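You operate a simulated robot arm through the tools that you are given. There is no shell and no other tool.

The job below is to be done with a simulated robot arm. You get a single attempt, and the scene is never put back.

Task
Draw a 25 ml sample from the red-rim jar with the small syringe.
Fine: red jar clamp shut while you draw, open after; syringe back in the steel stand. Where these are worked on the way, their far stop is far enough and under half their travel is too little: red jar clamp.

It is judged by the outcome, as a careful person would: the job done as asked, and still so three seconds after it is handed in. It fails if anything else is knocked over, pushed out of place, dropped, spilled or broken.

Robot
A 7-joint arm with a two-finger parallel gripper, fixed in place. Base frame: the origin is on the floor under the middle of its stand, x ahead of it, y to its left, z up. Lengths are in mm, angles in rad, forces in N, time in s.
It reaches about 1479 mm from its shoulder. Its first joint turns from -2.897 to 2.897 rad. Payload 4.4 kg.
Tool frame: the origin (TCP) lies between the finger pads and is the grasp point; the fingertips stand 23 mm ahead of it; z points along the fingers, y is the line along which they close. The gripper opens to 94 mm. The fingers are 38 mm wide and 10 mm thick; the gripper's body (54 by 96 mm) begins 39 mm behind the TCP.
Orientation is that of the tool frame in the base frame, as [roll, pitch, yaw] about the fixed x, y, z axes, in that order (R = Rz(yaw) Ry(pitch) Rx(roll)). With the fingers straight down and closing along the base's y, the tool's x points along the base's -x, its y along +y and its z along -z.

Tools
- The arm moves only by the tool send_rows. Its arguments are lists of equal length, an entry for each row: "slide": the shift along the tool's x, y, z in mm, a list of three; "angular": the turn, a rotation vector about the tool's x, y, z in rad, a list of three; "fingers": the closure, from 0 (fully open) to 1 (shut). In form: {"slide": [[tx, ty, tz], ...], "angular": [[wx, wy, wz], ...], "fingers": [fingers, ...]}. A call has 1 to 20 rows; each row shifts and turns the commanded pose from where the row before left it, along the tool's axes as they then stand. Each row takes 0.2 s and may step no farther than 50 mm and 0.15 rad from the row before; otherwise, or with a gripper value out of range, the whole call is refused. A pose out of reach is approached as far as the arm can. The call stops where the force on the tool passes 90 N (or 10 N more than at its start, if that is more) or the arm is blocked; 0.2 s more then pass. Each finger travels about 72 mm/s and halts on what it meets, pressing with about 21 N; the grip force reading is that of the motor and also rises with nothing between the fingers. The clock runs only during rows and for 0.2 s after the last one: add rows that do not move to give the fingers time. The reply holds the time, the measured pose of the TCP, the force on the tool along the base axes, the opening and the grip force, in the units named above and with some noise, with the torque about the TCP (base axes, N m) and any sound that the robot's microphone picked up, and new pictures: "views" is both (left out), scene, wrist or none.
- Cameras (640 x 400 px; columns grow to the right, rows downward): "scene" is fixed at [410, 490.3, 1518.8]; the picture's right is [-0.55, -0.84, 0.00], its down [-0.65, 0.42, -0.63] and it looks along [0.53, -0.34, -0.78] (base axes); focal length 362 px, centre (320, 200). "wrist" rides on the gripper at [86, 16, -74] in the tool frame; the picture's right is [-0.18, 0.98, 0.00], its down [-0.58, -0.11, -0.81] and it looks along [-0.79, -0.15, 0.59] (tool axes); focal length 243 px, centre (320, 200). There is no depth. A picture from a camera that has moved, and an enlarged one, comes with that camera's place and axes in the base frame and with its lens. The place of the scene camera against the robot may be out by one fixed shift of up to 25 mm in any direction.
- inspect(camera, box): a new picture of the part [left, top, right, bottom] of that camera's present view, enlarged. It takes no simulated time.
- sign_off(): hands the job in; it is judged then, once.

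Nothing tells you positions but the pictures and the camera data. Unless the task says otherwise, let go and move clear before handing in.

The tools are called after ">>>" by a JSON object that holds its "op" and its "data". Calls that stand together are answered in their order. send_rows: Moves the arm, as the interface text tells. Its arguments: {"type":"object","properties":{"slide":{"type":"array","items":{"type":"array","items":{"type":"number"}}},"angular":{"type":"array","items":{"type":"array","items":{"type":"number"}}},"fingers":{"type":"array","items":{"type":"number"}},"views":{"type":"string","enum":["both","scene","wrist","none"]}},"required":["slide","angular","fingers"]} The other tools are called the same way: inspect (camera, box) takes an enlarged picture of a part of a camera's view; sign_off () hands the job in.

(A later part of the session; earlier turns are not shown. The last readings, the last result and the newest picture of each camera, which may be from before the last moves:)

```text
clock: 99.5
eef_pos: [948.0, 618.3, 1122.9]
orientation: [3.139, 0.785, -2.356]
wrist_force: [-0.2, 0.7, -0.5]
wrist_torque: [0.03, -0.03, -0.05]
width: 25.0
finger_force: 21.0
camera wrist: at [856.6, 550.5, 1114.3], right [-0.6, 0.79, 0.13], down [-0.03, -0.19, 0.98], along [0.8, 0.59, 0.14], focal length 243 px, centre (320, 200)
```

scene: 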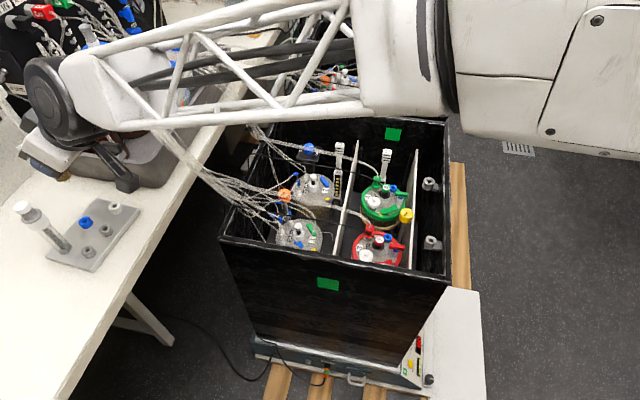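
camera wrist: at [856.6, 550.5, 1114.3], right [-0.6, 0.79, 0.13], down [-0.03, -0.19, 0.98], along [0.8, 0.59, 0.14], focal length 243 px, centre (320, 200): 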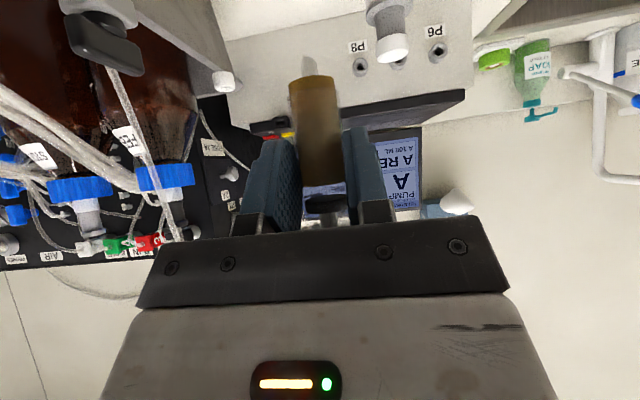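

I'm back near the stand with the syringe level. I'll move over the blue seat and lower to about 30 mm above it, then compare the nozzle with the earlier view.

>>> {"op": "send_rows", "data": {"slide": [[-19.6, -3.8, 19.6], [-19.6, -3.8, 19.6], [24.7, 0, 24.7], [24.7, 0, 24.7], [24.7, 0, 24.7], [0, 0, 0]], "angular": [[0, 0, 0], [0, 0, 0], [0, 0, 0], [0, 0, 0], [0, 0, 0], [0, 0, 0]], "fingers": [0.82, 0.82, 0.82, 0.82, 0.82, 0.82], "views": "both"}}

>>> {"op": "inspect", "data": {"camera": "scene", "box": [20, 150, 160, 270]}}

>>> {"op": "inspect", "data": {"camera": "wrist", "box": [230, 20, 430, 230]}}

>>> {"op": "send_rows", "data": {"slide": [[0, 0, 0]], "angular": [[0, 0, 0]], "fingers": [0.82], "views": "none"}}

>>> {"op": "send_rows", "data": {"slide": [[0, 0, 0]], "angular": [[0, 0, 0]], "fingers": [0.82], "views": "none"}}

```text
clock: 100.9
eef_pos: [993.5, 654.5, 1017.5]
orientation: [3.141, 0.786, -2.356]
wrist_force: [0.4, -0.1, -0.7]
wrist_torque: [-0.01, -0.02, -0.02]
width: 25.5
finger_force: 21.6
camera wrist: at [901.7, 585.9, 1008.3], right [-0.6, 0.79, 0.13], down [-0.03, -0.19, 0.98], along [0.8, 0.59, 0.14], focal length 243 px, centre (320, 200)
```

scene: 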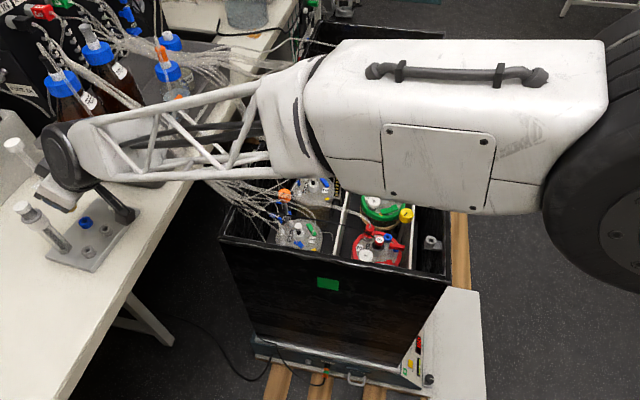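
wrist: 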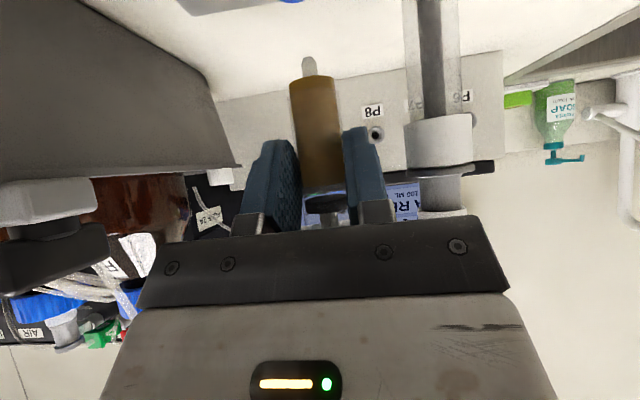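

```text
3.33 times, centred on (90, 210) of scene
camera zoom: at [410.0, 490.3, 1518.8], right [-0.55, -0.84, 0.0], down [-0.65, 0.42, -0.63], along [0.53, -0.34, -0.78], focal length 1208 px, centre (1087, 167)
```

zoom: 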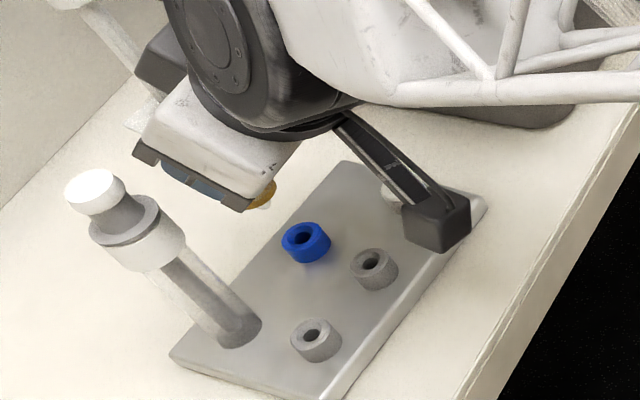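

```text
1.90 times, centred on (330, 125) of wrist
camera zoom: at [901.7, 585.9, 1008.3], right [-0.6, 0.79, 0.13], down [-0.03, -0.19, 0.98], along [0.8, 0.59, 0.14], focal length 462 px, centre (301, 343)
```

zoom: 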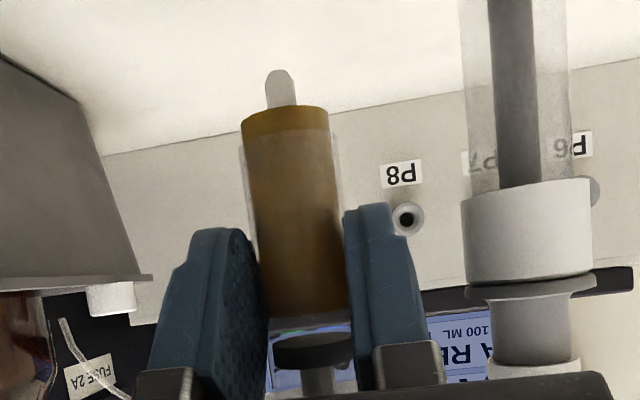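

```text
clock: 101.3
eef_pos: [993.4, 652.4, 1017.3]
orientation: [3.142, 0.786, -2.356]
wrist_force: [0.0, 0.9, -0.2]
wrist_torque: [0.01, 0.0, 0.0]
width: 25.1
finger_force: 20.7
```

```text
clock: 101.7
eef_pos: [995.1, 654.2, 1017.3]
orientation: [3.141, 0.784, -2.356]
wrist_force: [0.3, -0.4, 0.1]
wrist_torque: [-0.01, -0.01, 0.02]
width: 25.0
finger_force: 20.9
```

I need to compare the nozzle tip with the ring more exactly, so I'll enlarge the scene view there.

>>> {"op": "inspect", "data": {"camera": "scene", "box": [55, 195, 105, 235]}}

>>> {"op": "inspect", "data": {"camera": "wrist", "box": [270, 0, 350, 60]}}

```text
10.00 times, centred on (80, 215) of scene
camera zoom: at [410.0, 490.3, 1518.8], right [-0.55, -0.84, 0.0], down [-0.65, 0.42, -0.63], along [0.53, -0.34, -0.78], focal length 3624 px, centre (2720, 50)
```

zoom: 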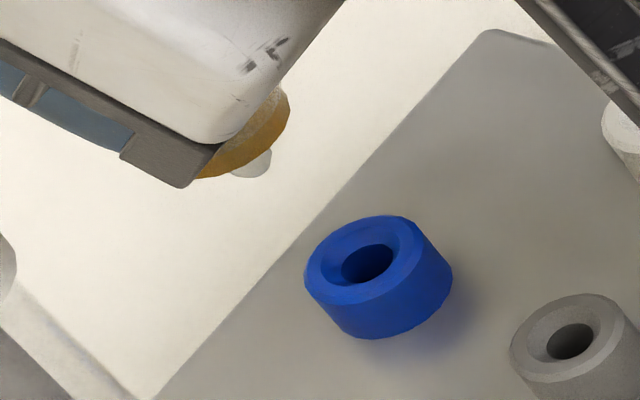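

```text
6.67 times, centred on (310, 30) of wrist
camera zoom: at [901.7, 585.8, 1008.6], right [-0.6, 0.79, 0.13], down [-0.03, -0.19, 0.98], along [0.8, 0.59, 0.14], focal length 1618 px, centre (387, 1333)
```

zoom: 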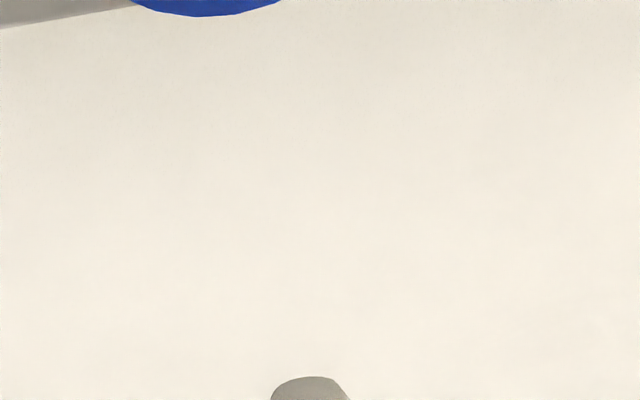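

The nozzle seems about 3 mm too far forward. I'll shift back 3 mm and right 1 mm, lower 20 mm and look again.

>>> {"op": "send_rows", "data": {"slide": [[2.1, -0.8, -2.1], [7.07, 0, 7.07], [7.07, 0, 7.07], [0, 0, 0]], "angular": [[0, 0, 0], [0, 0, 0], [0, 0, 0], [0, 0, 0]], "fingers": [0.82, 0.82, 0.82, 0.82], "views": "none"}}

>>> {"op": "inspect", "data": {"camera": "scene", "box": [55, 195, 105, 235]}}

>>> {"op": "inspect", "data": {"camera": "wrist", "box": [265, 0, 365, 80]}}

>>> {"op": "send_rows", "data": {"slide": [[0, 0, 0]], "angular": [[0, 0, 0]], "fingers": [0.82], "views": "none"}}

>>> {"op": "send_rows", "data": {"slide": [[0, 0, 0]], "angular": [[0, 0, 0]], "fingers": [0.82], "views": "none"}}

```text
clock: 102.7
eef_pos: [992.7, 651.0, 996.7]
orientation: [3.14, 0.784, -2.356]
wrist_force: [0.1, 0.0, -0.4]
wrist_torque: [0.03, 0.01, -0.01]
width: 25.3
finger_force: 21.2
```

```text
10.00 times, centred on (80, 215) of scene
camera zoom: at [410.0, 490.3, 1518.8], right [-0.55, -0.84, 0.0], down [-0.65, 0.42, -0.63], along [0.53, -0.34, -0.78], focal length 3624 px, centre (2720, 50)
```

zoom: 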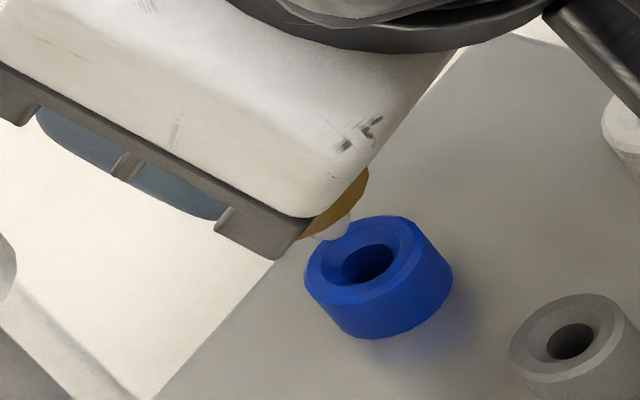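

```text
5.00 times, centred on (315, 40) of wrist
camera zoom: at [899.5, 582.0, 988.3], right [-0.6, 0.79, 0.13], down [-0.03, -0.19, 0.98], along [0.8, 0.59, 0.14], focal length 1213 px, centre (345, 1000)
```

zoom: 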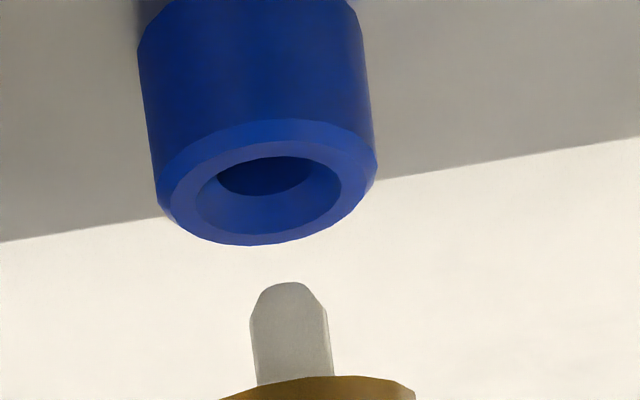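

```text
clock: 103.1
eef_pos: [992.3, 650.0, 997.6]
orientation: [-3.141, 0.786, -2.356]
wrist_force: [-0.1, -0.5, -1.3]
wrist_torque: [-0.01, 0.0, -0.02]
width: 24.9
finger_force: 20.8
```

```text
clock: 103.5
eef_pos: [991.4, 650.2, 997.3]
orientation: [-3.141, 0.786, -2.355]
wrist_force: [0.0, 1.0, -0.4]
wrist_torque: [0.0, 0.02, -0.01]
width: 25.3
finger_force: 20.9
```

Good view: the nozzle points at the seat with only about 1 mm of sideways offset. I'll shift 1 mm right and lower into the seat in steps.

>>> {"op": "send_rows", "data": {"slide": [[0, -1, 0], [4.2, 0, 4.2], [3.5, 0, 3.5], [0, 0, 0]], "angular": [[0, 0, 0], [0, 0, 0], [0, 0, 0], [0, 0, 0]], "fingers": [0.82, 0.82, 0.82, 0.82], "views": "none"}}

>>> {"op": "inspect", "data": {"camera": "wrist", "box": [265, 0, 365, 80]}}

>>> {"op": "inspect", "data": {"camera": "scene", "box": [55, 195, 105, 235]}}

```text
clock: 104.5
eef_pos: [992.9, 648.9, 986.5]
orientation: [3.141, 0.786, -2.356]
wrist_force: [0.0, 0.5, -0.9]
wrist_torque: [-0.03, -0.04, 0.0]
width: 25.4
finger_force: 20.8
```

```text
5.00 times, centred on (315, 40) of wrist
camera zoom: at [899.6, 581.3, 977.6], right [-0.6, 0.79, 0.13], down [-0.04, -0.19, 0.98], along [0.8, 0.59, 0.14], focal length 1213 px, centre (345, 1000)
```

zoom: 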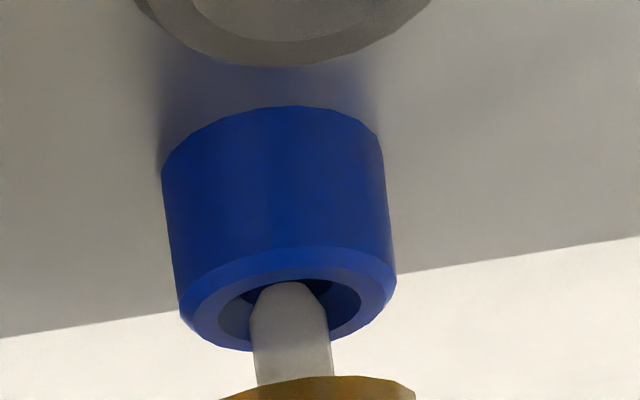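

```text
10.00 times, centred on (80, 215) of scene
camera zoom: at [410.0, 490.3, 1518.8], right [-0.55, -0.84, 0.0], down [-0.65, 0.42, -0.63], along [0.53, -0.34, -0.78], focal length 3624 px, centre (2720, 50)
```

zoom: 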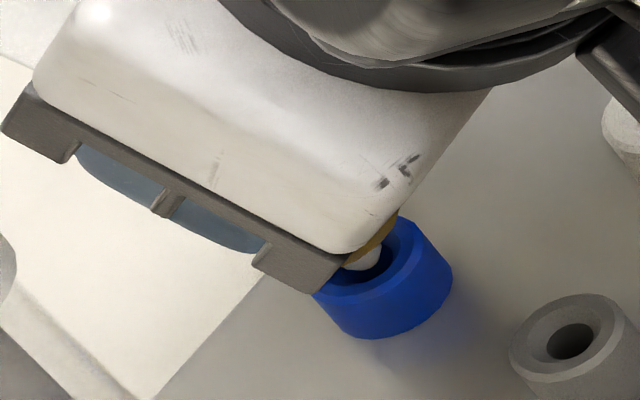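

The nozzle tip is right over the hole in both views. I'll lower it into the seat.

>>> {"op": "send_rows", "data": {"slide": [[2.1, 0, 2.1], [2.1, 0, 2.1], [0, 0, 0]], "angular": [[0, 0, 0], [0, 0, 0], [0, 0, 0]], "fingers": [0.82, 0.82, 0.82], "views": "none"}}

>>> {"op": "send_rows", "data": {"slide": [[1.4, 0, 1.4], [0, 0, 0]], "angular": [[0, 0, 0], [0, 0, 0]], "fingers": [0.82, 0.82], "views": "none"}}

>>> {"op": "inspect", "data": {"camera": "wrist", "box": [265, 0, 365, 80]}}

```text
clock: 105.3
eef_pos: [991.7, 649.7, 979.8]
orientation: [3.141, 0.786, -2.355]
wrist_force: [-0.8, -0.1, -0.3]
wrist_torque: [-0.02, 0.0, 0.0]
width: 25.2
finger_force: 21.5
```

```text
clock: 105.9
eef_pos: [991.5, 649.8, 978.2]
orientation: [-3.141, 0.786, -2.357]
wrist_force: [0.3, 0.3, 1.2]
wrist_torque: [-0.03, 0.03, 0.03]
width: 25.0
finger_force: 20.6
```

```text
5.00 times, centred on (315, 40) of wrist
camera zoom: at [900.1, 581.4, 969.8], right [-0.6, 0.79, 0.13], down [-0.04, -0.19, 0.98], along [0.8, 0.59, 0.14], focal length 1213 px, centre (345, 1000)
```

zoom: 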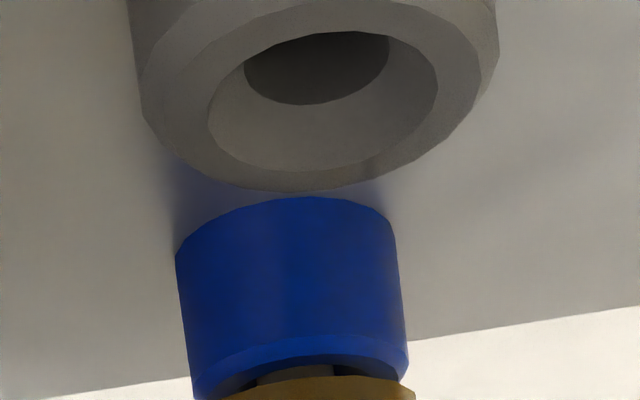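

The nozzle slid in with no side force. I'll go the last few mm down until it seats.

>>> {"op": "send_rows", "data": {"slide": [[1.0, 0, 1.0], [0.8, 0, 0.8], [0, 0, 0]], "angular": [[0, 0, 0], [0, 0, 0], [0, 0, 0]], "fingers": [0.82, 0.82, 0.82], "views": "none"}}

>>> {"op": "send_rows", "data": {"slide": [[0.7, 0, 0.7], [0, 0, 0]], "angular": [[0, 0, 0], [0, 0, 0]], "fingers": [0.82, 0.82], "views": "none"}}

>>> {"op": "inspect", "data": {"camera": "wrist", "box": [265, 20, 365, 100]}}

```text
clock: 106.7
eef_pos: [991.9, 649.5, 976.6]
orientation: [3.141, 0.786, -2.356]
wrist_force: [-9.8, -5.3, 8.1]
wrist_torque: [0.01, 0.2, 0.09]
width: 25.3
finger_force: 21.3
```

```text
clock: 107.3
eef_pos: [992.1, 650.2, 975.9]
orientation: [-3.141, 0.787, -2.356]
wrist_force: [-4.7, -2.2, 15.1]
wrist_torque: [0.23, -0.13, 0.08]
width: 25.2
finger_force: 20.7
```

```text
5.00 times, centred on (315, 60) of wrist
camera zoom: at [900.0, 581.7, 967.5], right [-0.6, 0.79, 0.13], down [-0.04, -0.19, 0.98], along [0.8, 0.59, 0.14], focal length 1213 px, centre (345, 900)
```

zoom: 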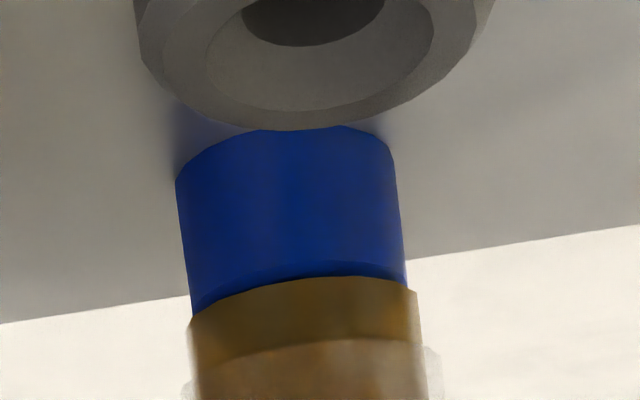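

The syringe is seated (15 N up at the original height). I'll relieve the push, open the fingers and back straight away from it.

>>> {"op": "send_rows", "data": {"slide": [[-0.5, 0, -0.5], [0, 0, 0], [0, 0, 0], [0, 0, 0], [0, 0, 0]], "angular": [[0, 0, 0], [0, 0, 0], [0, 0, 0], [0, 0, 0], [0, 0, 0]], "fingers": [0.82, 0.7, 0.6, 0.51, 0.51], "views": "none"}}

>>> {"op": "send_rows", "data": {"slide": [[7, 0, -7], [17, 0, -17], [25, 0, -25], [25, 0, -25], [0, 0, 0]], "angular": [[0, 0, 0], [0, 0, 0], [0, 0, 0], [0, 0, 0], [0, 0, 0]], "fingers": [0.51, 0.51, 0.51, 0.51, 0.51], "views": "both"}}

>>> {"op": "inspect", "data": {"camera": "wrist", "box": [260, 60, 400, 230]}}

>>> {"op": "inspect", "data": {"camera": "scene", "box": [20, 150, 160, 270]}}

```text
clock: 108.5
eef_pos: [992.6, 650.1, 976.3]
orientation: [-3.141, 0.785, -2.356]
wrist_force: [-0.7, -0.2, 0.1]
wrist_torque: [-0.03, -0.02, 0.01]
width: 46.2
finger_force: 0.2
```

```text
clock: 109.7
eef_pos: [918.4, 574.5, 974.8]
orientation: [3.141, 0.786, -2.357]
wrist_force: [-0.3, 0.8, 0.2]
wrist_torque: [0.03, 0.0, -0.02]
width: 46.3
finger_force: 0.1
camera wrist: at [825.9, 507.0, 967.1], right [-0.6, 0.79, 0.13], down [-0.03, -0.19, 0.98], along [0.8, 0.59, 0.14], focal length 243 px, centre (320, 200)
```

scene: 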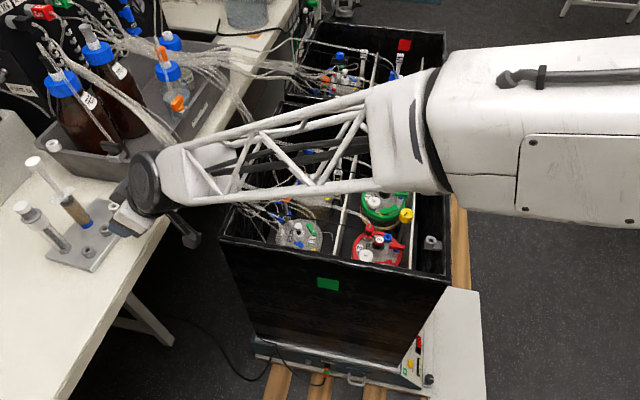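
wrist: 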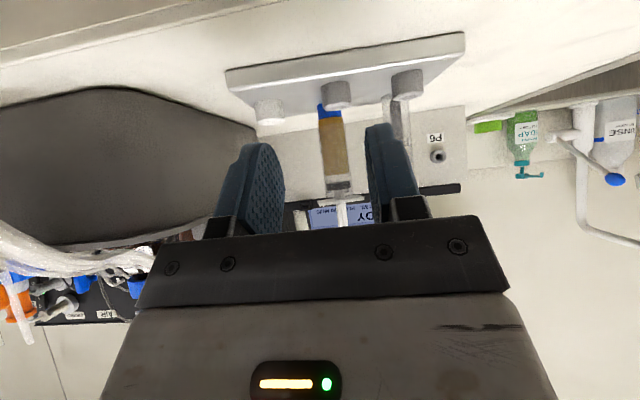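

```text
2.35 times, centred on (330, 145) of wrist
camera zoom: at [825.9, 507.0, 967.1], right [-0.6, 0.79, 0.13], down [-0.03, -0.19, 0.98], along [0.8, 0.59, 0.14], focal length 571 px, centre (296, 329)
```

zoom: 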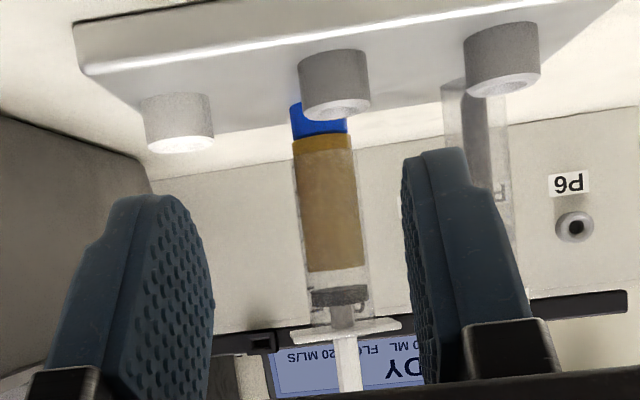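

```text
3.33 times, centred on (90, 210) of scene
camera zoom: at [410.0, 490.3, 1518.8], right [-0.55, -0.84, 0.0], down [-0.65, 0.42, -0.63], along [0.53, -0.34, -0.78], focal length 1208 px, centre (1087, 167)
```

zoom: 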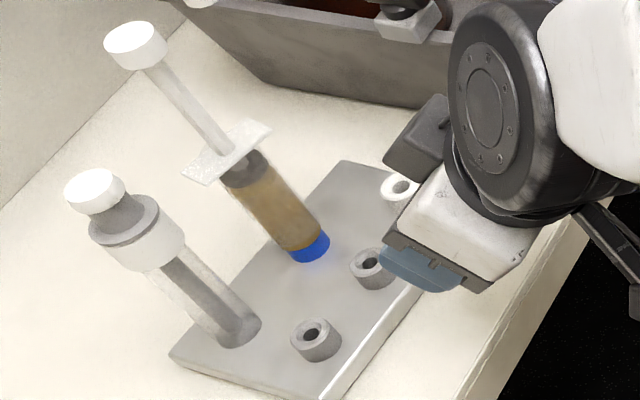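

The small syringe stands in its seat, filled, with the plunger out. I'll enlarge to check the stopper against the scale one last time.

>>> {"op": "inspect", "data": {"camera": "wrist", "box": [300, 110, 370, 210]}}

>>> {"op": "inspect", "data": {"camera": "wrist", "box": [310, 160, 370, 210]}}

>>> {"op": "inspect", "data": {"camera": "scene", "box": [45, 180, 95, 230]}}

```text
4.00 times, centred on (335, 160) of wrist
camera zoom: at [825.9, 507.0, 967.1], right [-0.6, 0.79, 0.13], down [-0.03, -0.19, 0.98], along [0.8, 0.59, 0.14], focal length 970 px, centre (260, 360)
```

zoom: 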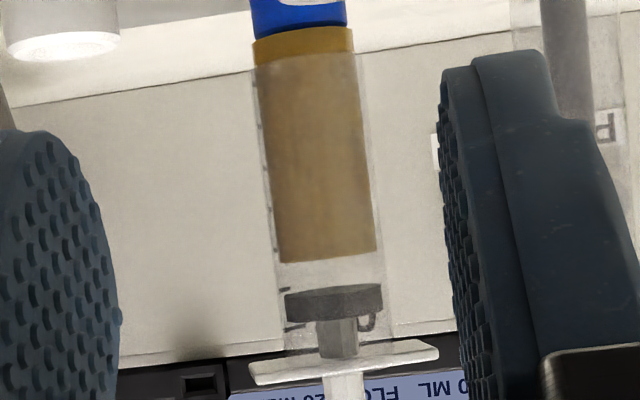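

```text
8.00 times, centred on (340, 185) of wrist
camera zoom: at [825.9, 507.0, 967.1], right [-0.6, 0.79, 0.13], down [-0.03, -0.19, 0.98], along [0.8, 0.59, 0.14], focal length 1941 px, centre (160, 320)
```

zoom: 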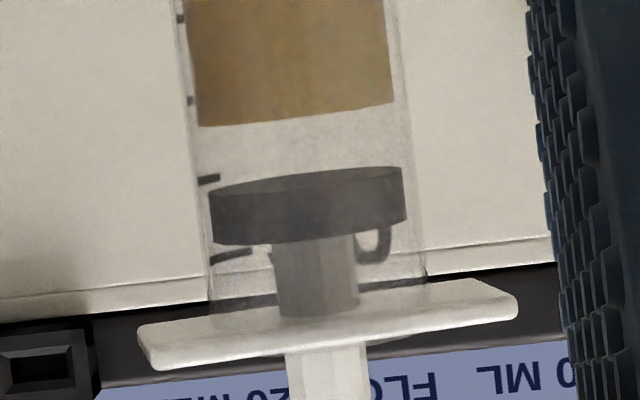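

```text
8.00 times, centred on (70, 205) of scene
camera zoom: at [410.0, 490.3, 1518.8], right [-0.55, -0.84, 0.0], down [-0.65, 0.42, -0.63], along [0.53, -0.34, -0.78], focal length 2899 px, centre (2320, 160)
```

zoom: 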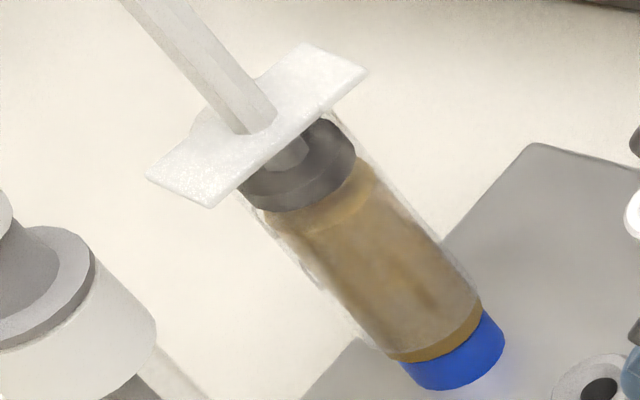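

The stopper face sits at the 25 ml tick, within about half a millilitre. The last job is opening the clamp by pressing its raised, yellow end. I'll rise, travel back and straighten the wrist.

>>> {"op": "send_rows", "data": {"slide": [[-30.9, 0, -30.9], [-30.9, 0, -30.9], [-30.9, 0, -30.9], [-30.9, 0, -30.9], [32.7, 5.2, -32.7], [32.7, 5.2, -32.7], [32.7, 5.2, -32.7], [32.7, 5.2, -32.7], [32.7, 5.2, -32.7], [32.7, 5.2, -32.7], [0, 0, 0]], "angular": [[0, 0, 0], [0, 0, 0], [0, 0, 0], [0, 0, 0], [0, 0, 0], [0, 0, 0], [0, 0, 0], [0, 0, 0], [0, 0, 0], [0, 0, 0], [0, 0, 0]], "fingers": [0.51, 0.51, 0.51, 0.51, 1, 1, 1, 1, 1, 1, 1], "views": "scene"}}

>>> {"op": "inspect", "data": {"camera": "scene", "box": [0, 130, 180, 270]}}

>>> {"op": "send_rows", "data": {"slide": [[0, 0, 0], [0, 0, 0], [0, 0, 0], [0, 0, 0], [0, 0, 0], [0, 0, 0], [0, 0, 0], [0, 0, 0], [0, 0, 0], [0, 0, 0], [0, 0, 0], [0, 0, 0], [0, 0, 0], [0, 0, 0], [0, 0, 0], [0, 0, 0], [0, 0, 0], [0, 0, 0]], "angular": [[0, 0.131, 0], [0, 0.131, 0], [0, 0.131, 0], [0, 0.131, 0], [0, 0.131, 0], [0, 0.131, 0], [0, 0, -0.1428], [0, 0, -0.1428], [0, 0, -0.1428], [0, 0, -0.1428], [0, 0, -0.1428], [0, 0, -0.1428], [0, 0, -0.1428], [0, 0, -0.1428], [0, 0, -0.1428], [0, 0, -0.1428], [0, 0, -0.1428], [0, 0, 0]], "fingers": [1, 1, 1, 1, 1, 1, 1, 1, 1, 1, 1, 1, 1, 1, 1, 1, 1, 1], "views": "both"}}

```text
clock: 112.1
eef_pos: [698.4, 398.2, 1150.3]
orientation: [-3.141, 0.786, -2.356]
wrist_force: [0.2, -0.6, 0.6]
wrist_torque: [0.0, 0.04, -0.01]
width: 0.1
finger_force: 21.2
```

scene: 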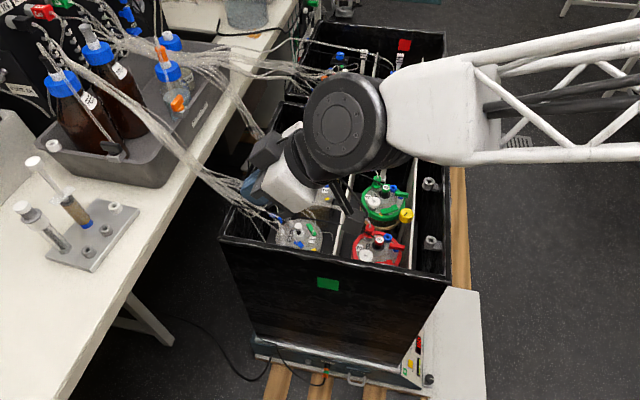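

```text
2.86 times, centred on (90, 200) of scene
camera zoom: at [410.0, 490.3, 1518.8], right [-0.55, -0.84, 0.0], down [-0.65, 0.42, -0.63], along [0.53, -0.34, -0.78], focal length 1035 px, centre (977, 200)
```

zoom: 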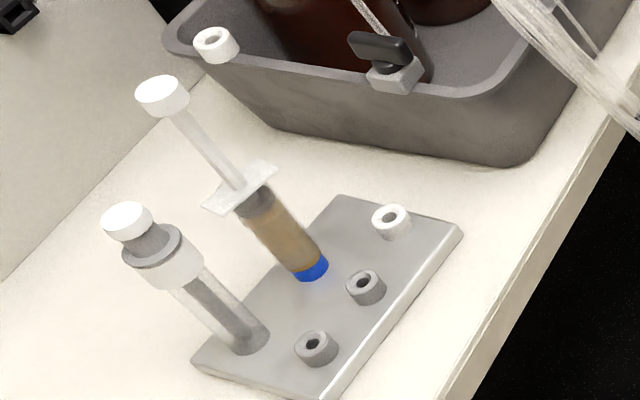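

```text
clock: 115.9
eef_pos: [699.5, 402.7, 1150.4]
orientation: [3.14, 0.0, -0.784]
wrist_force: [0.6, -0.2, -0.3]
wrist_torque: [0.01, 0.02, 0.0]
width: 0.0
finger_force: 20.4
camera wrist: at [749.5, 330.0, 1224.5], right [-0.82, -0.57, 0.0], down [-0.33, 0.49, 0.81], along [-0.46, 0.66, -0.59], focal length 243 px, centre (320, 200)
```

scene: 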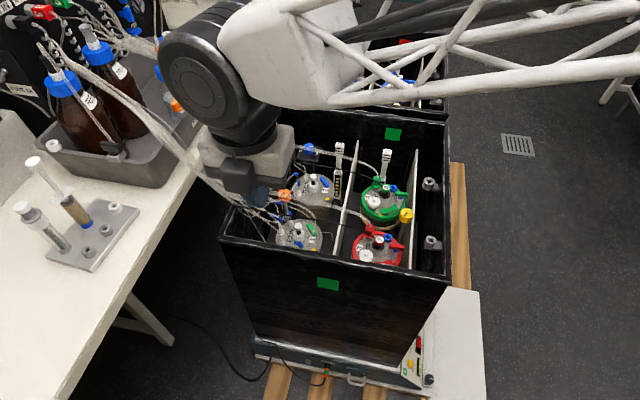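
wrist: 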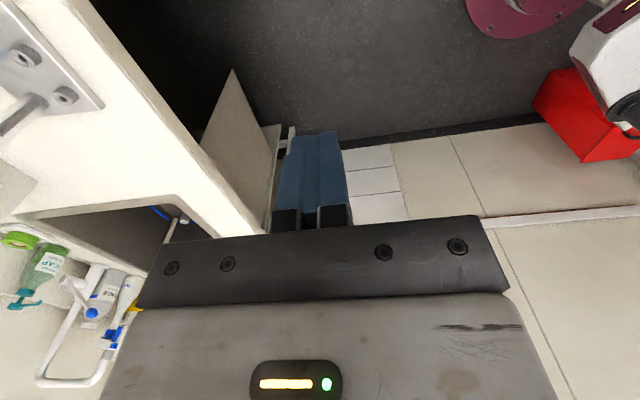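

The wrist is upright again with closed fingers. I'll move over the red jar at safe height and look at the clamp's present state.

>>> {"op": "send_rows", "data": {"slide": [[25.5, 31, 0], [25.5, 31, 0], [25.5, 31, 0], [25.5, 31, 0], [25.5, 31, 0], [25.5, 31, 0], [0, 0, 48], [0, 0, 48], [0, 0, 48], [0, 0, 48], [0, 0, 48], [0, 0, 0]], "angular": [[0, 0, 0], [0, 0, 0], [0, 0, 0], [0, 0, 0], [0, 0, 0], [0, 0, 0], [0, 0, 0], [0, 0, 0], [0, 0, 0], [0, 0, 0], [0, 0, 0], [0, 0, 0]], "fingers": [1, 1, 1, 1, 1, 1, 1, 1, 1, 1, 1, 1], "views": "both"}}

>>> {"op": "inspect", "data": {"camera": "wrist", "box": [260, 0, 400, 100]}}

>>> {"op": "inspect", "data": {"camera": "scene", "box": [340, 200, 440, 280]}}

```text
clock: 118.5
eef_pos: [676.3, 161.0, 910.8]
orientation: [3.14, 0.0, -0.785]
wrist_force: [0.4, 0.9, 0.1]
wrist_torque: [-0.01, 0.03, 0.0]
width: 0.0
finger_force: 20.7
camera wrist: at [726.6, 88.7, 984.4], right [-0.82, -0.57, 0.0], down [-0.33, 0.49, 0.81], along [-0.46, 0.66, -0.59], focal length 243 px, centre (320, 200)
```

scene: 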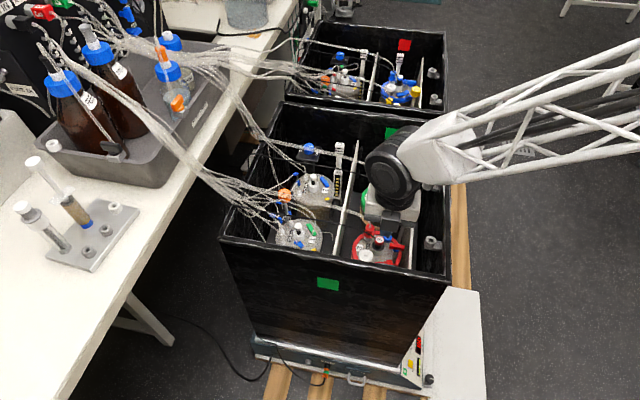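
wrist: 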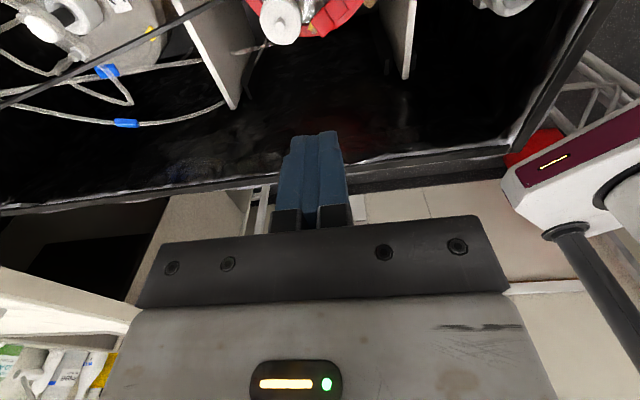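

```text
4.00 times, centred on (330, 50) of wrist
camera zoom: at [726.6, 88.7, 984.4], right [-0.82, -0.57, 0.0], down [-0.33, 0.49, 0.81], along [-0.46, 0.66, -0.59], focal length 970 px, centre (280, 800)
```

zoom: 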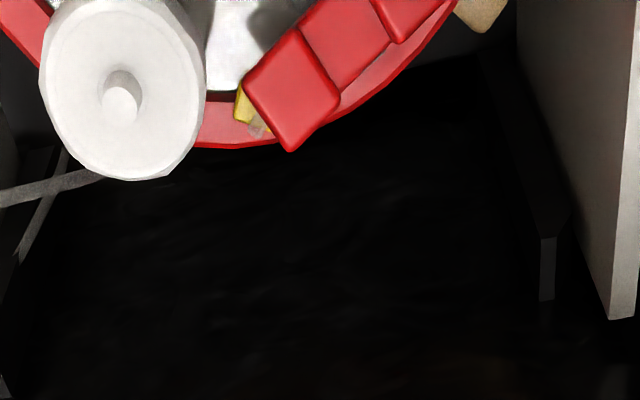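

```text
5.00 times, centred on (390, 240) of scene
camera zoom: at [410.0, 490.3, 1518.8], right [-0.55, -0.84, 0.0], down [-0.65, 0.42, -0.63], along [0.53, -0.34, -0.78], focal length 1812 px, centre (-30, 0)
```

zoom: 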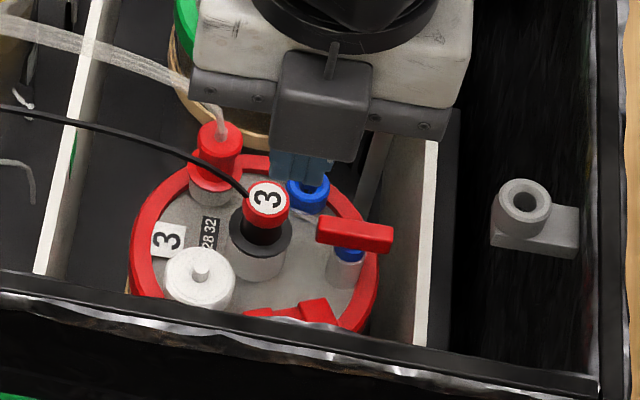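

The yellow-end pad is raised at about (680, 152.5, 737). To keep the hand off the wall I'll tilt the wrist 15° so the fingertips lean towards the wall and the hand away from it, then come down over the pad's outer half.

>>> {"op": "send_rows", "data": {"slide": [[0, 0, 0], [0, 0, 0], [-0.9, 0.35, 0.2], [11.65, 0, 43.5], [11.65, 0, 43.5], [9.3, 0, 34.8], [0, 0, 0]], "angular": [[0, -0.131, 0], [0, -0.131, 0], [0, 0, 0], [0, 0, 0], [0, 0, 0], [0, 0, 0], [0, 0, 0]], "fingers": [1, 1, 1, 1, 1, 1, 1], "views": "both"}}

>>> {"op": "inspect", "data": {"camera": "wrist", "box": [230, 20, 410, 160]}}

>>> {"op": "inspect", "data": {"camera": "scene", "box": [340, 190, 440, 280]}}

```text
clock: 120.1
eef_pos: [675.7, 163.2, 783.3]
orientation: [3.139, 0.262, -0.785]
wrist_force: [-0.5, -0.3, 0.3]
wrist_torque: [0.02, 0.0, -0.01]
width: 0.0
finger_force: 20.7
camera wrist: at [737.9, 79.5, 832.3], right [-0.82, -0.57, 0.05], down [-0.17, 0.33, 0.93], along [-0.55, 0.75, -0.37], focal length 243 px, centre (320, 200)
```

scene: 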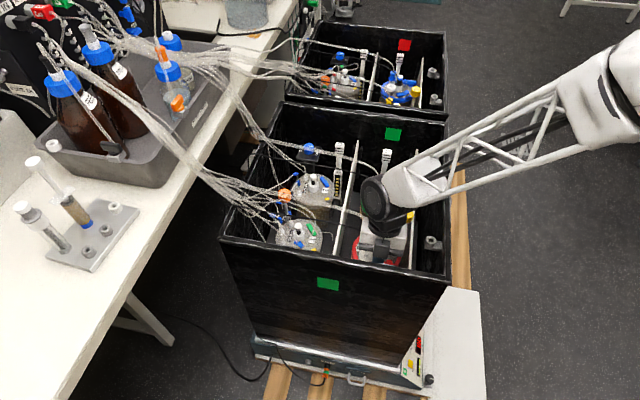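
wrist: 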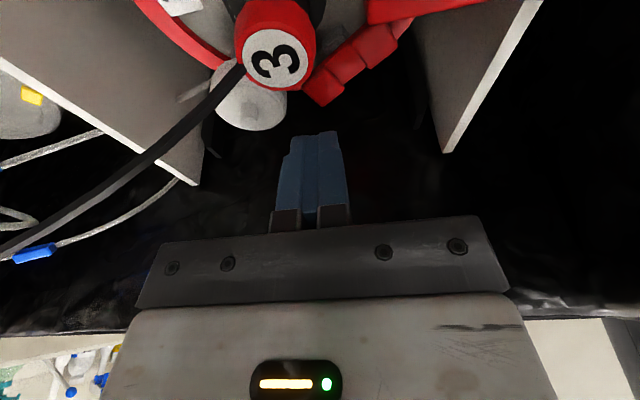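

```text
2.86 times, centred on (320, 90) of wrist
camera zoom: at [737.9, 79.5, 832.3], right [-0.82, -0.57, 0.05], down [-0.17, 0.33, 0.93], along [-0.55, 0.75, -0.37], focal length 693 px, centre (320, 514)
```

zoom: 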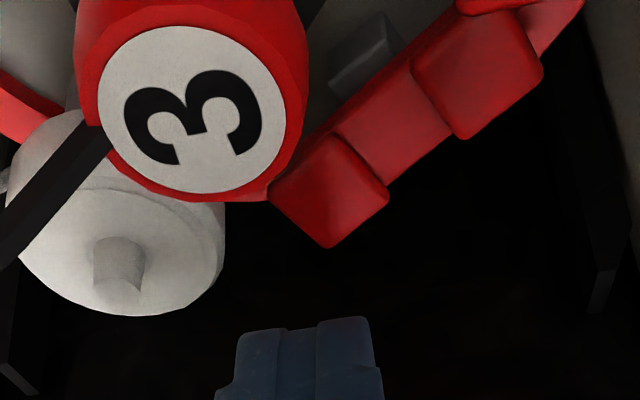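

```text
4.44 times, centred on (390, 235) of scene
camera zoom: at [410.0, 490.3, 1518.8], right [-0.55, -0.84, 0.0], down [-0.65, 0.42, -0.63], along [0.53, -0.34, -0.78], focal length 1611 px, centre (9, 44)
```

zoom: 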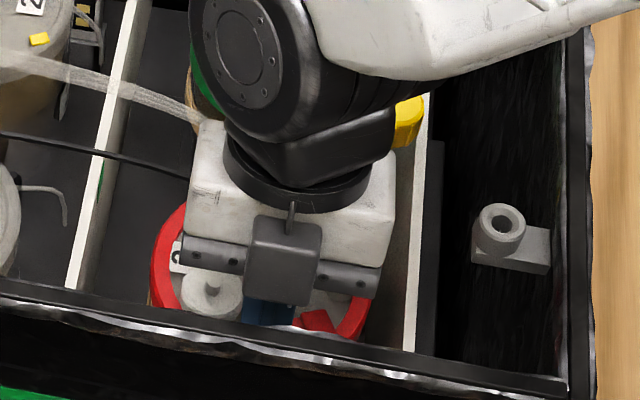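

The fingertips are a few mm too far towards the wall to press the pad squarely; its centre is at about (680, 151). I'll shift 4.5 mm inward and 2 mm sideways, then press down in small steps.

>>> {"op": "send_rows", "data": {"slide": [[4.3, 1.9, -1.15], [3.1, 0, 11.6], [1.0, 0, 3.9], [0, 0, 0]], "angular": [[0, 0, 0], [0, 0, 0], [0, 0, 0], [0, 0, 0]], "fingers": [1, 1, 1, 1], "views": "wrist"}}

>>> {"op": "inspect", "data": {"camera": "wrist", "box": [230, 20, 410, 160]}}

```text
clock: 121.1
eef_pos: [677.5, 156.7, 768.5]
orientation: [3.14, 0.263, -0.786]
wrist_force: [0.2, 0.2, 0.1]
wrist_torque: [-0.04, 0.0, -0.03]
width: 0.1
finger_force: 20.4
camera wrist: at [739.3, 74.1, 816.6], right [-0.82, -0.57, 0.05], down [-0.17, 0.33, 0.93], along [-0.55, 0.75, -0.37], focal length 243 px, centre (320, 200)
```

wrist: 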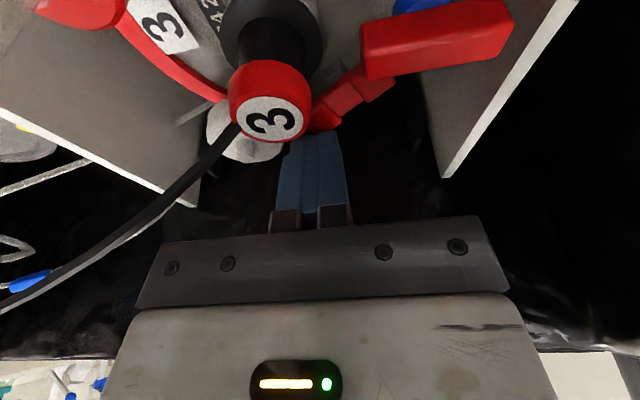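

```text
2.86 times, centred on (320, 90) of wrist
camera zoom: at [739.3, 74.1, 816.6], right [-0.82, -0.57, 0.05], down [-0.17, 0.33, 0.93], along [-0.55, 0.75, -0.37], focal length 693 px, centre (320, 514)
```

zoom: 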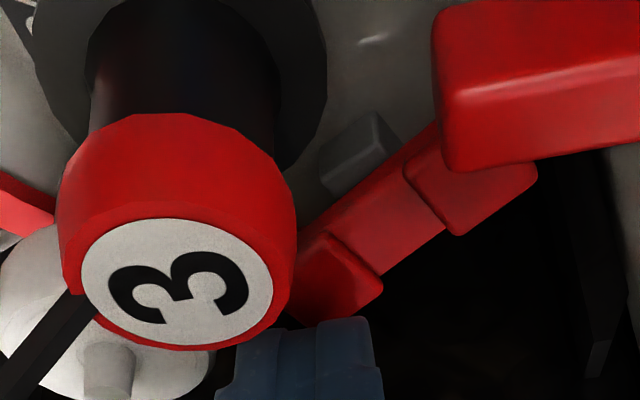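

The fingertip edge is now just above the pad's outer half. I'll press down in 3 mm steps.

>>> {"op": "send_rows", "data": {"slide": [[0.78, 0, 2.9], [0.78, 0, 2.9], [0.78, 0, 2.9], [0, 0, 0]], "angular": [[0, 0, 0], [0, 0, 0], [0, 0, 0], [0, 0, 0]], "fingers": [1, 1, 1, 1], "views": "none"}}

>>> {"op": "inspect", "data": {"camera": "wrist", "box": [270, 60, 390, 160]}}

>>> {"op": "send_rows", "data": {"slide": [[0.65, 0, 2.4], [0.65, 0, 2.4], [0, 0, 0]], "angular": [[0, 0, 0], [0, 0, 0], [0, 0, 0]], "fingers": [1, 1, 1], "views": "none"}}

>>> {"op": "inspect", "data": {"camera": "wrist", "box": [270, 60, 390, 160]}}

```text
clock: 122.1
eef_pos: [678.2, 157.8, 759.9]
orientation: [3.141, 0.263, -0.786]
wrist_force: [-5.6, 2.0, 28.2]
wrist_torque: [-0.32, 0.06, -0.09]
width: 0.0
finger_force: 21.3
```

```text
4.00 times, centred on (330, 110) of wrist
camera zoom: at [739.6, 74.3, 809.4], right [-0.82, -0.57, 0.05], down [-0.17, 0.33, 0.93], along [-0.54, 0.75, -0.37], focal length 970 px, centre (280, 560)
```

zoom: 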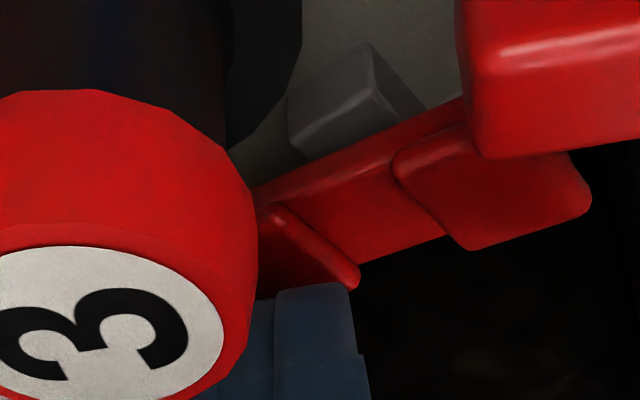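

```text
clock: 122.7
eef_pos: [680.6, 157.9, 760.7]
orientation: [-3.139, 0.26, -0.783]
wrist_force: [-14.9, 4.3, 25.0]
wrist_torque: [-0.24, 0.3, -0.23]
width: 0.0
finger_force: 21.9
stopped in row 2: the force on the tool passed its limit at 100 N (the readings are from after the stop); the commanded pose is now the measured one
```

```text
4.00 times, centred on (330, 110) of wrist
camera zoom: at [741.2, 74.8, 809.4], right [-0.82, -0.57, 0.04], down [-0.18, 0.32, 0.93], along [-0.54, 0.75, -0.37], focal length 970 px, centre (280, 560)
```

zoom: 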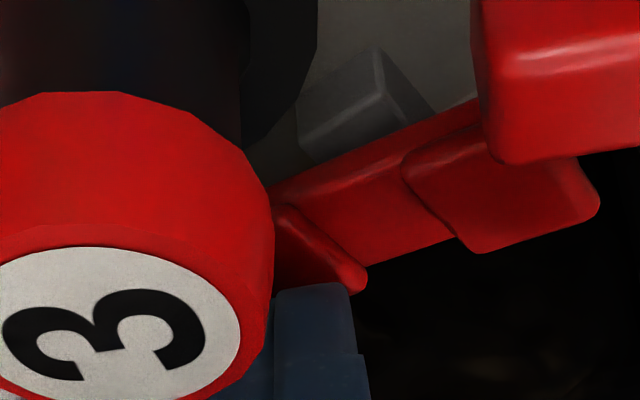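

The press hit a stop again, with the contact close to the pivot, much as it did after the first flip. I'll raise and look at which way the rocker sits now.

>>> {"op": "send_rows", "data": {"slide": [[-2.6, 0, -9.7], [-11.65, 0, -43.5], [-11.65, 0, -43.5], [-11.65, 0, -43.5], [0, 0, 0], [0, 0, 0], [0, 0, 0]], "angular": [[0, 0, 0], [0, 0, 0], [0, 0, 0], [0, 0, 0], [0, 0.131, 0], [0, 0.131, 0], [0, 0, 0]], "fingers": [1, 1, 1, 1, 1, 1, 1], "views": "wrist"}}

>>> {"op": "inspect", "data": {"camera": "wrist", "box": [260, 0, 400, 100]}}

>>> {"op": "inspect", "data": {"camera": "scene", "box": [345, 220, 425, 275]}}

```text
clock: 124.3
eef_pos: [680.2, 158.2, 904.0]
orientation: [-3.136, -0.001, -0.783]
wrist_force: [0.3, -0.4, 0.1]
wrist_torque: [-0.01, -0.02, -0.03]
width: 0.1
finger_force: 21.4
camera wrist: at [728.4, 87.4, 978.4], right [-0.82, -0.57, 0.0], down [-0.34, 0.49, 0.81], along [-0.45, 0.67, -0.59], focal length 243 px, centre (320, 200)
```

wrist: 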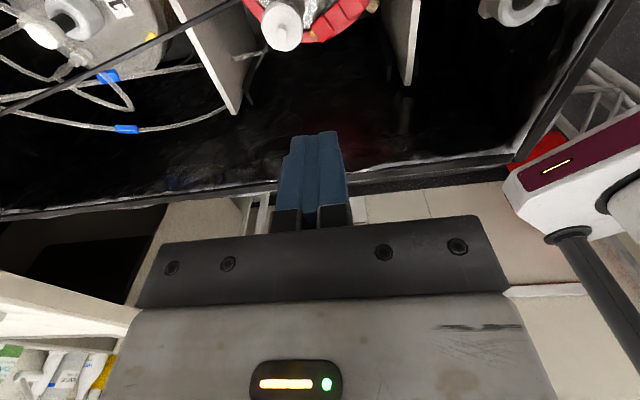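

```text
4.00 times, centred on (330, 50) of wrist
camera zoom: at [728.4, 87.4, 978.4], right [-0.82, -0.57, 0.0], down [-0.34, 0.49, 0.81], along [-0.45, 0.67, -0.59], focal length 970 px, centre (280, 800)
```

zoom: 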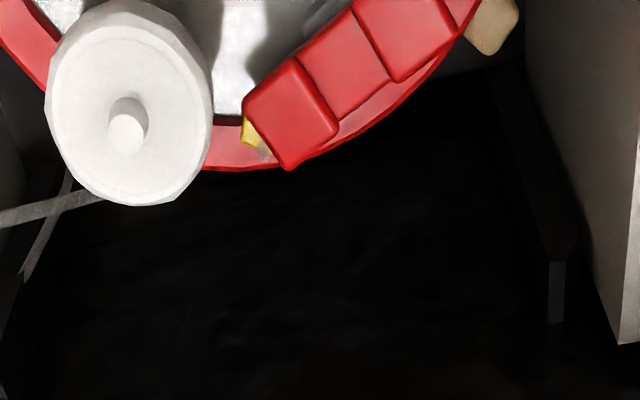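

```text
7.27 times, centred on (385, 248) of scene
camera zoom: at [410.0, 490.3, 1518.8], right [-0.55, -0.84, 0.0], down [-0.65, 0.42, -0.63], along [0.53, -0.34, -0.78], focal length 2636 px, centre (-153, -146)
```

zoom: 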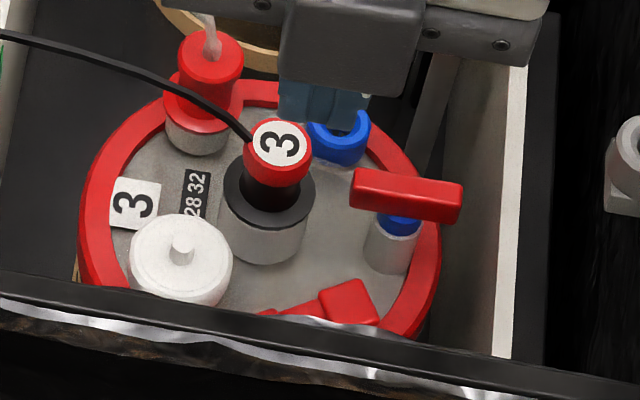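

The pad near the T-handle looks raised again, as at the start. I'll confirm by viewing from the same two places I measured from before.

>>> {"op": "send_rows", "data": {"slide": [[20.8, 29.5, 7], [0, 0, 0]], "angular": [[-0.0056, 0, 0], [0, 0, 0]], "fingers": [1, 1], "views": "none"}}

>>> {"op": "inspect", "data": {"camera": "wrist", "box": [260, 10, 350, 70]}}

>>> {"op": "send_rows", "data": {"slide": [[0, 40, 0], [0, 40, 0], [0, 0, 0]], "angular": [[0, 0, 0], [0, 0, 0], [0, 0, 0]], "fingers": [1, 1, 1], "views": "none"}}

>>> {"op": "inspect", "data": {"camera": "wrist", "box": [200, 20, 290, 80]}}

```text
clock: 124.9
eef_pos: [673.2, 122.7, 897.5]
orientation: [3.139, -0.002, -0.785]
wrist_force: [-0.5, -0.7, 0.6]
wrist_torque: [0.02, -0.02, 0.04]
width: 0.2
finger_force: 21.1
```

```text
6.67 times, centred on (305, 40) of wrist
camera zoom: at [723.0, 50.9, 972.2], right [-0.82, -0.57, 0.0], down [-0.33, 0.49, 0.81], along [-0.46, 0.66, -0.59], focal length 1618 px, centre (420, 1267)
```

zoom: 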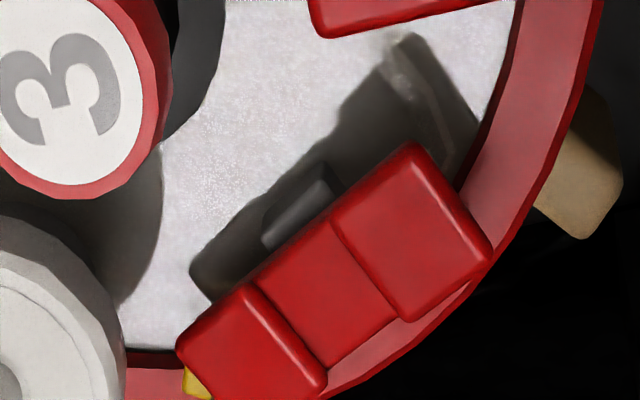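

```text
clock: 125.7
eef_pos: [615.6, 65.9, 897.9]
orientation: [3.141, -0.002, -0.784]
wrist_force: [0.4, -0.4, 0.6]
wrist_torque: [-0.02, 0.0, -0.01]
width: 0.0
finger_force: 21.0
```

```text
6.67 times, centred on (245, 50) of wrist
camera zoom: at [665.5, -5.5, 971.3], right [-0.82, -0.57, 0.0], down [-0.33, 0.49, 0.81], along [-0.46, 0.66, -0.59], focal length 1618 px, centre (820, 1200)
```

zoom: 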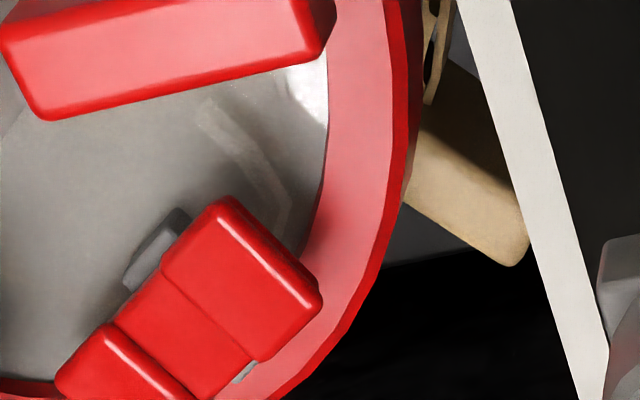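

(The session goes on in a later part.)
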